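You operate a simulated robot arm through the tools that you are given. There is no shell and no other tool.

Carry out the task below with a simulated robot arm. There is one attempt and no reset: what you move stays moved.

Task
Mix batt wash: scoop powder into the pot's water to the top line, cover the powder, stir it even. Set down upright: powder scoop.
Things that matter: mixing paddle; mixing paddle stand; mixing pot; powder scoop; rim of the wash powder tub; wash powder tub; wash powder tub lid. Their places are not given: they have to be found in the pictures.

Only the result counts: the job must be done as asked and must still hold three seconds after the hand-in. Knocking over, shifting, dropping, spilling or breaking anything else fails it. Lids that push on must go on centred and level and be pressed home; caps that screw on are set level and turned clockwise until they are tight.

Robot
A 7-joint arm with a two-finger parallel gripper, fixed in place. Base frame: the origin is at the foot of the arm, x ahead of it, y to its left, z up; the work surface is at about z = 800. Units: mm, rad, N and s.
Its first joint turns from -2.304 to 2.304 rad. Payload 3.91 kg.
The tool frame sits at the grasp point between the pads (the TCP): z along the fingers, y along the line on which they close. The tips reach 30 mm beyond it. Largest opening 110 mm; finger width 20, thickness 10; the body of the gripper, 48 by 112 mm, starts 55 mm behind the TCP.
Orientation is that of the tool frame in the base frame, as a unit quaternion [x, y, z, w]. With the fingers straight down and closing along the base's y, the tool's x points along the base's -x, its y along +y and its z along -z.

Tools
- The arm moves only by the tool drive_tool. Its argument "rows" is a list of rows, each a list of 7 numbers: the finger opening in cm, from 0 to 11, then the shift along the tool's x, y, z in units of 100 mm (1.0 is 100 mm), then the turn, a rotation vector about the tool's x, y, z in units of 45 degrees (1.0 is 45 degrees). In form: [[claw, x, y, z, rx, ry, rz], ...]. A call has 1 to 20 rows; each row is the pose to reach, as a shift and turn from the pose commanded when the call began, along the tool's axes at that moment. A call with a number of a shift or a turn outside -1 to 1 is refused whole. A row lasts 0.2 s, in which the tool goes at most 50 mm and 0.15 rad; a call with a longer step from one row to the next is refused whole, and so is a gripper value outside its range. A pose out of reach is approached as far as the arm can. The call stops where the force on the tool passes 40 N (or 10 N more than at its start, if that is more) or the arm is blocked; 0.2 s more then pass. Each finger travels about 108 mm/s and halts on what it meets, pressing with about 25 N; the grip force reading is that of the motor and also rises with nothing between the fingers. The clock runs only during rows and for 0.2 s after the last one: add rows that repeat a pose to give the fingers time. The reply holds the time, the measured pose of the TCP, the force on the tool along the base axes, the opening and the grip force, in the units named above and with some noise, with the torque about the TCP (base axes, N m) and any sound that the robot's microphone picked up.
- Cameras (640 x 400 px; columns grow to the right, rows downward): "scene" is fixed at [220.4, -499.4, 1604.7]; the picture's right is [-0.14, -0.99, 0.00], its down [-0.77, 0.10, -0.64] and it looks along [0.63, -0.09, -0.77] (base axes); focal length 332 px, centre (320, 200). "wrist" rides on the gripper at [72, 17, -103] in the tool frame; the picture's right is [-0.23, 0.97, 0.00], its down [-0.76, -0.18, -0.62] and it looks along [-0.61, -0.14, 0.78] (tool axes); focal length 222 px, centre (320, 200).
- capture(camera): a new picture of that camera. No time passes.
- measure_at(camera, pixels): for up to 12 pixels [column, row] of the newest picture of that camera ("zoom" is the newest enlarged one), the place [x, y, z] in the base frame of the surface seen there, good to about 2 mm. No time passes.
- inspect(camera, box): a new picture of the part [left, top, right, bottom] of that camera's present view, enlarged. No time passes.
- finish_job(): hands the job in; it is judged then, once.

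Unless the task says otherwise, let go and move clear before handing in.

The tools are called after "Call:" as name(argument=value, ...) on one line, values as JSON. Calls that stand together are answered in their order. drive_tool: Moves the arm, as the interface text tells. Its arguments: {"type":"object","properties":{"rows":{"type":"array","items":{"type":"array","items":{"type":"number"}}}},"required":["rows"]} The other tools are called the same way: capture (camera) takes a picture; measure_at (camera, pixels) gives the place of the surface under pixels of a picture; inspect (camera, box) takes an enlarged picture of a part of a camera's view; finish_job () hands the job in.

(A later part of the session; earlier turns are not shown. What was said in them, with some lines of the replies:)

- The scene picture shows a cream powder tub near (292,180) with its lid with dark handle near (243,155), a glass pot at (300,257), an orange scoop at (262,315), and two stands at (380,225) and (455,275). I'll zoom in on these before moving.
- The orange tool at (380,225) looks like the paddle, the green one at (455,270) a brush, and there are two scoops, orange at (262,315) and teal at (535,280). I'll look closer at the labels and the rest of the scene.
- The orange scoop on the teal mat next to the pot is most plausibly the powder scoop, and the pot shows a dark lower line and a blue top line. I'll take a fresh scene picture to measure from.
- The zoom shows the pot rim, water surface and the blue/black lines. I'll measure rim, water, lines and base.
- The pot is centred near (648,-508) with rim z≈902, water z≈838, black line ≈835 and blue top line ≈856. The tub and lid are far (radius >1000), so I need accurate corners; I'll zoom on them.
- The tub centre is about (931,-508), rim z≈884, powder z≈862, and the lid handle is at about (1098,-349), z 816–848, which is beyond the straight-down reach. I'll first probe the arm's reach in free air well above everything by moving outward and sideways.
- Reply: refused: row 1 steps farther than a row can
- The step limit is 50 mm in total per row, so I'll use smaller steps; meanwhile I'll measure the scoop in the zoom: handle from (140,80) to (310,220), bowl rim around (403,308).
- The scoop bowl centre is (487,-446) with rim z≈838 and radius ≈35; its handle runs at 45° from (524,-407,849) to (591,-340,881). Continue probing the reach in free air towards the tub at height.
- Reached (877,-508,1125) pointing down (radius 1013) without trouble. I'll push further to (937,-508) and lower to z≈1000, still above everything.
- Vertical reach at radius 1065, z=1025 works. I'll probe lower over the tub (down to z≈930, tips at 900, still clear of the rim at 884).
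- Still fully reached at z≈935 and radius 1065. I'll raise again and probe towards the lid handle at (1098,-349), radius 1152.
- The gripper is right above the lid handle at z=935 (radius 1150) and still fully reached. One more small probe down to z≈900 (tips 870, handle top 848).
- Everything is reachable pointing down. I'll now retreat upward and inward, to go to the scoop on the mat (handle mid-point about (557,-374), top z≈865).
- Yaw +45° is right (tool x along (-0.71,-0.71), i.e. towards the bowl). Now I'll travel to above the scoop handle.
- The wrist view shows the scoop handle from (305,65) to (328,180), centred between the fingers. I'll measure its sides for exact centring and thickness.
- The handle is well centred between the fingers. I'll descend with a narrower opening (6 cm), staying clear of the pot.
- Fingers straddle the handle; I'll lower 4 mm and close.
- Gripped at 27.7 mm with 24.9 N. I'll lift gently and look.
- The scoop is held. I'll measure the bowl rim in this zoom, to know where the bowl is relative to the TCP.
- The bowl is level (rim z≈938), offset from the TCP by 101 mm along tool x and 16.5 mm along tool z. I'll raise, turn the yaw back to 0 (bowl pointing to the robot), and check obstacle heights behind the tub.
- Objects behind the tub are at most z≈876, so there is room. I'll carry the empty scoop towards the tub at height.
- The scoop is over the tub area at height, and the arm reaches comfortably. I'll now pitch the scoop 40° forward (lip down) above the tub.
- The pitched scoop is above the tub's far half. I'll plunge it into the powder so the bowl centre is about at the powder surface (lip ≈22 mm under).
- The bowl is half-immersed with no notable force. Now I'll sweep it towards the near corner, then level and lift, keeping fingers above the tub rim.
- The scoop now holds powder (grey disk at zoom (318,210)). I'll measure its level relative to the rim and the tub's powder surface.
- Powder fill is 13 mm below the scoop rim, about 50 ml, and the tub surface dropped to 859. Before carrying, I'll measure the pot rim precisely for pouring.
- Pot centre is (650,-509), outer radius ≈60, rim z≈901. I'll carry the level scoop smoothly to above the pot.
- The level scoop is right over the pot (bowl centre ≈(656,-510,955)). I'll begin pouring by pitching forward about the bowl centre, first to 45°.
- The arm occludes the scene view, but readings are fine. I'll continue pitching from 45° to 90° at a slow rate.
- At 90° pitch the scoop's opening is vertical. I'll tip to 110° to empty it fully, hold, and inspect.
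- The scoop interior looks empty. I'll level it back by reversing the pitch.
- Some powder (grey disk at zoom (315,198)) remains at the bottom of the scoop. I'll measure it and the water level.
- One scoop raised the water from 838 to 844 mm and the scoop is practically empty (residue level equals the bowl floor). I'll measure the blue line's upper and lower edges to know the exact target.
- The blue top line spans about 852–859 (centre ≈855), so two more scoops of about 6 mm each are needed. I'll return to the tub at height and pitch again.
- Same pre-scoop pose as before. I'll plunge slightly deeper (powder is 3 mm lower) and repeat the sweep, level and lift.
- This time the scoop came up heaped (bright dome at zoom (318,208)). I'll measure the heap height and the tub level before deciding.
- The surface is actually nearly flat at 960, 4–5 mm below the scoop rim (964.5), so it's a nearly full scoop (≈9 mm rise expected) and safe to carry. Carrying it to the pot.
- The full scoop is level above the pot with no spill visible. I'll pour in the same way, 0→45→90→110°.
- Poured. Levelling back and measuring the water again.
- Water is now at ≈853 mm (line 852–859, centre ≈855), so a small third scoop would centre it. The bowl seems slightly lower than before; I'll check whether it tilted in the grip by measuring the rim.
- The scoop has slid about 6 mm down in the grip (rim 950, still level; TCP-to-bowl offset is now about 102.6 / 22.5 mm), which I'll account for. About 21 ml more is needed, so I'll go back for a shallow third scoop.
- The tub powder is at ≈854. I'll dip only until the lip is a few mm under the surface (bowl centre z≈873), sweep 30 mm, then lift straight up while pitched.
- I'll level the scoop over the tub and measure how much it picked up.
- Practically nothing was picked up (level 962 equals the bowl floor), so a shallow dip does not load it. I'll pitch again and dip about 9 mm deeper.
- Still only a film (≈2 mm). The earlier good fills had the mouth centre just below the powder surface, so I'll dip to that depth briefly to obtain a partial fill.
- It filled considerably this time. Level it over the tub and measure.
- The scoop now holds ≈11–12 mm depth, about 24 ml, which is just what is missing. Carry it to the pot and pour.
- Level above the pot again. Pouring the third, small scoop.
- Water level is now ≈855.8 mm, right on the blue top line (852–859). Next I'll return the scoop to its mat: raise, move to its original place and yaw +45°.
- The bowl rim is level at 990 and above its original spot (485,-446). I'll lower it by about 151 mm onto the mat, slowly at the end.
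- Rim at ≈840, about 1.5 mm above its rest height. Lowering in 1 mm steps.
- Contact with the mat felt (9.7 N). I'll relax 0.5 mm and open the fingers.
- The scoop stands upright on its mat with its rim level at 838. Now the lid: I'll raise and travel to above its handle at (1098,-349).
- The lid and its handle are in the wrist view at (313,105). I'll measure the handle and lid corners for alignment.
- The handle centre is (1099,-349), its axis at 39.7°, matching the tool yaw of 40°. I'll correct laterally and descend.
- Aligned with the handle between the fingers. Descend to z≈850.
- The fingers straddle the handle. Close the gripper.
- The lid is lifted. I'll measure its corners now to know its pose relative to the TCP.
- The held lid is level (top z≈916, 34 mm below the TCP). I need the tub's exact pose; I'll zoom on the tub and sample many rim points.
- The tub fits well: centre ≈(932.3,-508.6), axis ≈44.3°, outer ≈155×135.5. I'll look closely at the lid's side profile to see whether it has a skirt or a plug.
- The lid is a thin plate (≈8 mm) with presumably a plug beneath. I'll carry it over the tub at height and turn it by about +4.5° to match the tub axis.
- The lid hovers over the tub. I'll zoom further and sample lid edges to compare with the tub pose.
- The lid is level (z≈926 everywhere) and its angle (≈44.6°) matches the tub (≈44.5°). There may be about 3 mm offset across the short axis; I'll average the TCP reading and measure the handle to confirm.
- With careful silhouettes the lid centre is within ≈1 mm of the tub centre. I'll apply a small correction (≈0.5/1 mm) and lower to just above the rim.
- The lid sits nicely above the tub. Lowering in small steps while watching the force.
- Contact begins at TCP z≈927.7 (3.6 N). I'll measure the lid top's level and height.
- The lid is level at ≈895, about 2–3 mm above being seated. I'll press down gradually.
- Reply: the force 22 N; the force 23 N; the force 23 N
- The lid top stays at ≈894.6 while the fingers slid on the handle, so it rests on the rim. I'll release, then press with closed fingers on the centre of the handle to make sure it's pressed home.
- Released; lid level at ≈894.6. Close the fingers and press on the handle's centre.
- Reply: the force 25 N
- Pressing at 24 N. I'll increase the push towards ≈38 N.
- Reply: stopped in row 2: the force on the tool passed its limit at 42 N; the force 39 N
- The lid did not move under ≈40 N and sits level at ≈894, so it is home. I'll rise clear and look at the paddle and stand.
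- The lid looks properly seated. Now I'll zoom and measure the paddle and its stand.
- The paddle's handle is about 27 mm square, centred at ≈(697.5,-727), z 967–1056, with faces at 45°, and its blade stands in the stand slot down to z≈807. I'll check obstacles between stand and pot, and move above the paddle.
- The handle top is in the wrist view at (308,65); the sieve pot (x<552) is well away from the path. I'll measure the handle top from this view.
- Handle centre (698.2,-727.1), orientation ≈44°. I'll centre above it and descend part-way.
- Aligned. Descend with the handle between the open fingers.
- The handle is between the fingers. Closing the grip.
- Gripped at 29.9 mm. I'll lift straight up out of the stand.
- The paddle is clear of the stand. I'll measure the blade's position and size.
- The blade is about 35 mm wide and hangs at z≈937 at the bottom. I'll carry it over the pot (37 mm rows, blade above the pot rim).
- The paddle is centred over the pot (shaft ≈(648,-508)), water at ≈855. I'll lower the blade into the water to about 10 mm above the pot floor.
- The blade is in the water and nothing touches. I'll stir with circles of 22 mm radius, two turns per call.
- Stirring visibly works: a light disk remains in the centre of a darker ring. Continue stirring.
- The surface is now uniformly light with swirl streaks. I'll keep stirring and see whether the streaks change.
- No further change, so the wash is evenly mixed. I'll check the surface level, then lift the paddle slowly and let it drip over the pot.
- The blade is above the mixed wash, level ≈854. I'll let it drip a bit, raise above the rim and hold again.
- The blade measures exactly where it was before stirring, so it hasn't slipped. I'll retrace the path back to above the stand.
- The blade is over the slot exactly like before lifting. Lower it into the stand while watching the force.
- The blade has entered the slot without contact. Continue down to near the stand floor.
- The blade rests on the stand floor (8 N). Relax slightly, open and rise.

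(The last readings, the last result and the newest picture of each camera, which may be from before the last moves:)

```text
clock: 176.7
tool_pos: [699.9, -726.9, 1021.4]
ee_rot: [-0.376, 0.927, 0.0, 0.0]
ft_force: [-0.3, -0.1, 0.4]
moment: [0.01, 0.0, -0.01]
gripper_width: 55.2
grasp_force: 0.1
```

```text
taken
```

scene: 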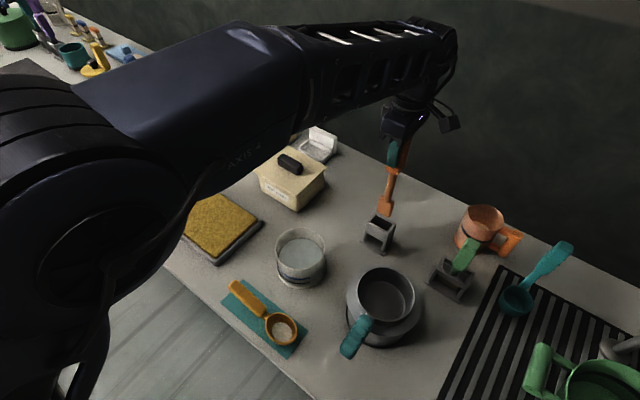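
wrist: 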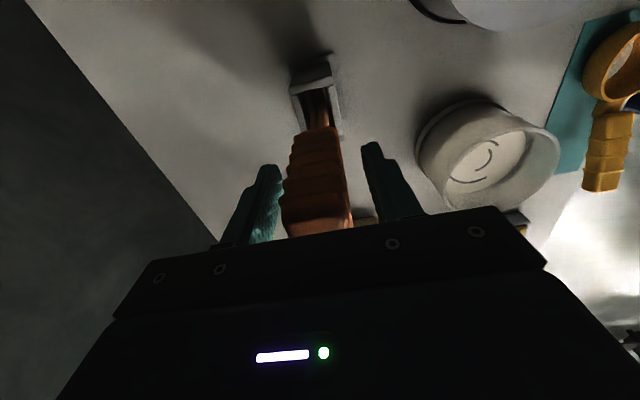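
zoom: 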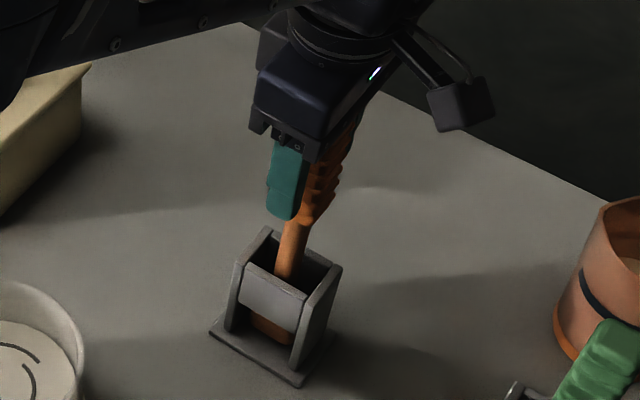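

The paddle stands upright in its stand, free of the fingers. I'll rise straight up, well above the handle, and check the whole scene.

Call:
drive_tool(rows=[[5.5, 0, 0, -0.2, 0, 0, 0], [5.5, 0, 0, -0.5, 0, 0, 0], [5.5, 0, 0, -0.8, 0, 0, 0], [5.5, 0, 0, -1.0, 0, 0, 0]])

Call:
drive_tool(rows=[[5.5, 0, 0, -0.3, 0, 0, 0], [5.5, 0, 0, -0.6, 0, 0, 0], [5.5, -0.3, 0.3, -0.6, 0, 0, 0], [5.5, -0.6, 0.6, -0.6, 0, 0, 0], [5.5, -0.6, 0.6, -0.6, 0, 0, 0]])

Call:
capture(camera="scene")

Call:
inspect(camera="scene", box=[200, 130, 400, 350])

```text
clock: 177.7
tool_pos: [699.9, -725.8, 1119.3]
ee_rot: [-0.375, 0.927, -0.001, 0.0]
ft_force: [-0.2, 0.1, 0.2]
moment: [0.01, 0.02, 0.01]
gripper_width: 54.9
grasp_force: 0.1
```

```text
clock: 178.9
tool_pos: [700.4, -640.5, 1178.7]
ee_rot: [-0.375, 0.927, -0.001, 0.0]
ft_force: [0.2, -1.0, -0.5]
moment: [0.01, 0.01, 0.01]
gripper_width: 54.9
grasp_force: 0.1
```

```text
taken
```

scene: 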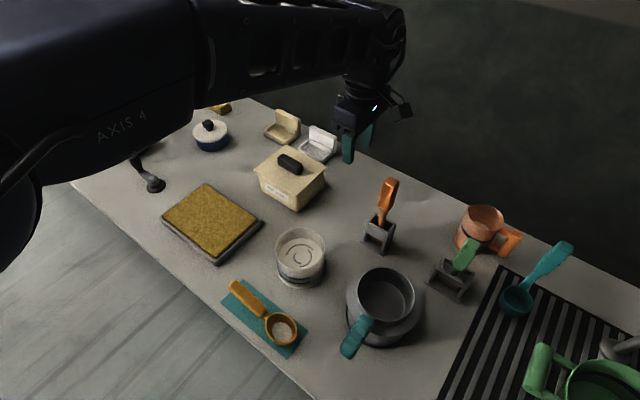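

```text
1.82 times, centred on (300, 240) of scene
```

zoom: 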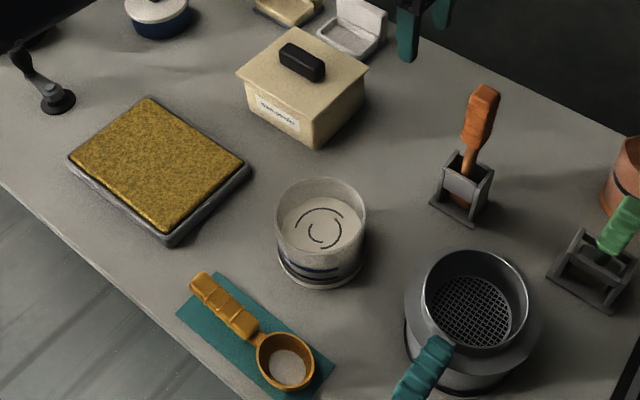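

Everything looks in place. A last check of lid level/centring, pot position and the scoop.

Call:
inspect(camera="scene", box=[252, 140, 330, 214])

Call:
measure_at(camera="zoom", pixels=[[110, 150], [330, 265], [490, 150], [280, 70], [320, 230], [180, 190], [400, 210], [400, 110], [340, 395], [340, 310], [120, 200], [515, 190]])

Call:
inspect(camera="scene", box=[215, 225, 335, 345])

Call:
measure_at(camera="zoom", pixels=[[400, 70], [410, 110], [350, 80], [325, 345], [325, 285], [280, 325], [370, 330], [330, 312]])

```text
5.41 times, centred on (291, 177) of scene
```

zoom: 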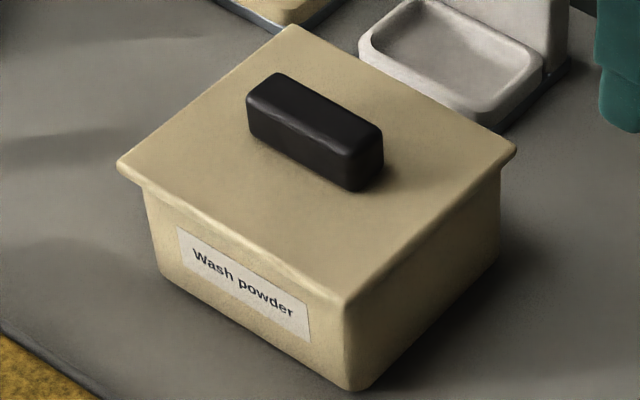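

```text
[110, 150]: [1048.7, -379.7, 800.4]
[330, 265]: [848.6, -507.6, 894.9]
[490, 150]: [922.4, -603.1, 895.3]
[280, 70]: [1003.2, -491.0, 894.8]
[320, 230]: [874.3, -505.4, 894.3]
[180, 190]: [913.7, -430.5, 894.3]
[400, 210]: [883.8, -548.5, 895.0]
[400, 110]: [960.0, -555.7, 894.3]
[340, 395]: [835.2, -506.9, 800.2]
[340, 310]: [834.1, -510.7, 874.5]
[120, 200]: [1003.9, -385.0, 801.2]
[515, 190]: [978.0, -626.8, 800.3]
```

```text
3.33 times, centred on (275, 285) of scene
```

zoom: 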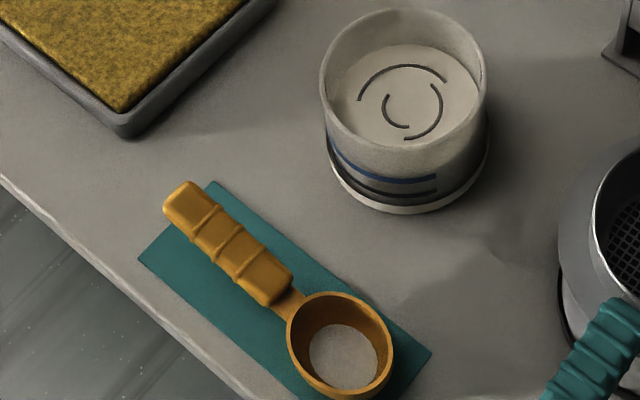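

```text
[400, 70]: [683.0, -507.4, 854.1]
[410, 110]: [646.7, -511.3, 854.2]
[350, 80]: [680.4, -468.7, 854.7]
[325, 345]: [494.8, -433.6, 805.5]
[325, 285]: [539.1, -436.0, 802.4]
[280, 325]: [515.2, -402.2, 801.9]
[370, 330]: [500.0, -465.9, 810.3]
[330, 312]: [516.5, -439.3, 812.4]
```

The lid is level at ≈894.7, wash level ≈854.3. I'll look once more at the lid/rim seam at high zoom for any gap.

Call:
inspect(camera="scene", box=[266, 172, 306, 202])

Call:
measure_at(camera="zoom", pixels=[[200, 110], [200, 120], [200, 130], [200, 140], [200, 150], [200, 160], [400, 215], [400, 225], [400, 235], [400, 245], [400, 255], [400, 265]])

Call:
inspect(camera="scene", box=[300, 160, 340, 190])

```text
13.33 times, centred on (286, 187) of scene
```

zoom: 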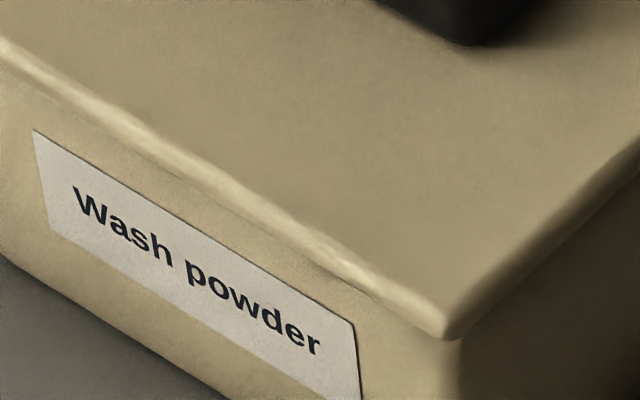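

```text
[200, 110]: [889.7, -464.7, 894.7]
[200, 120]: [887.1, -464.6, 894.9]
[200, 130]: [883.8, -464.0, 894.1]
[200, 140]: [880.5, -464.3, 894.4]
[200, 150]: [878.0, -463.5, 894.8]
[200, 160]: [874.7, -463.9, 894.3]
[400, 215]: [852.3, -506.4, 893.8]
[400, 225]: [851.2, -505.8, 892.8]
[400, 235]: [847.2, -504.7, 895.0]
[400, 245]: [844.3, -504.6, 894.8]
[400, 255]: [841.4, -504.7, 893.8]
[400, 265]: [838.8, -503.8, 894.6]
```

```text
13.33 times, centred on (320, 175) of scene
```

zoom: 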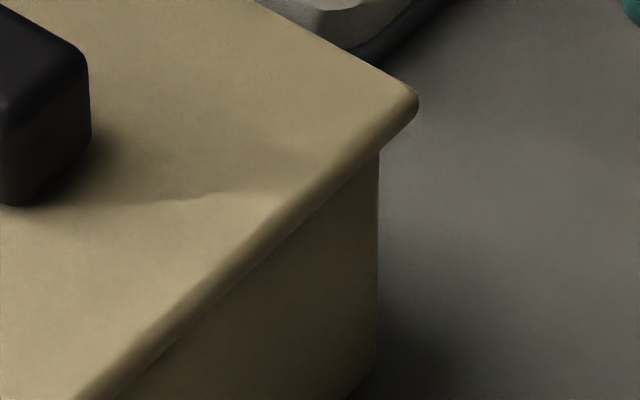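

Call:
measure_at(camera="zoom", pixels=[[415, 100], [414, 112], [405, 122], [395, 132], [385, 142], [380, 150], [370, 165], [340, 170], [340, 180], [340, 190], [340, 200], [300, 230]])

```text
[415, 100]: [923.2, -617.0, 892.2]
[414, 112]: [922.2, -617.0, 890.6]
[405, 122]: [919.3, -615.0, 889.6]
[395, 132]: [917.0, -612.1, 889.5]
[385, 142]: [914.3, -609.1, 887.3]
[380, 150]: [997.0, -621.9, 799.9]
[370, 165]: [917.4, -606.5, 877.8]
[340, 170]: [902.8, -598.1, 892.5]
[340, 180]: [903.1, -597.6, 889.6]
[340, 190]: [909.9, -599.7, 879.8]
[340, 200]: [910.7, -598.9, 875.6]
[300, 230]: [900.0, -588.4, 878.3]
```

No gap is visible at the lid seam. The lid is level and hard-seated, the wash sits at ≈854 mm on the top line and is evenly stirred. The scoop stands upright on its mat and the paddle is back in its stand, with the gripper empty and clear, so I'll hand the job in.

Call:
finish_job()

```text
The job is handed in.
```

The batt wash is mixed and the job is handed in. I don't have the judge's result.

- **Powder:** I poured three scoops into the pot, the last one small. The level rose from about 838 mm to about 854 mm, inside the blue top line (852–859 mm).
- **Lid:** it is on the wash powder tub, level and centred to about 1 mm by measurement. I pressed it with about 40 N and it did not move further, and I could see no gap at the rim. No click was heard, so "pressed home" rests on those two checks.
- **Stirring:** after about four turns the surface was an even light colour with swirl marks. Two more turns changed nothing, so I stopped.
- **Scoop:** it stands upright in its original spot on the mat. A thin film of powder remains in the bowl.
- **Paddle:** it is back upright in its stand.

I saw no spilled powder and nothing else out of place. The gripper is empty and clear of everything.
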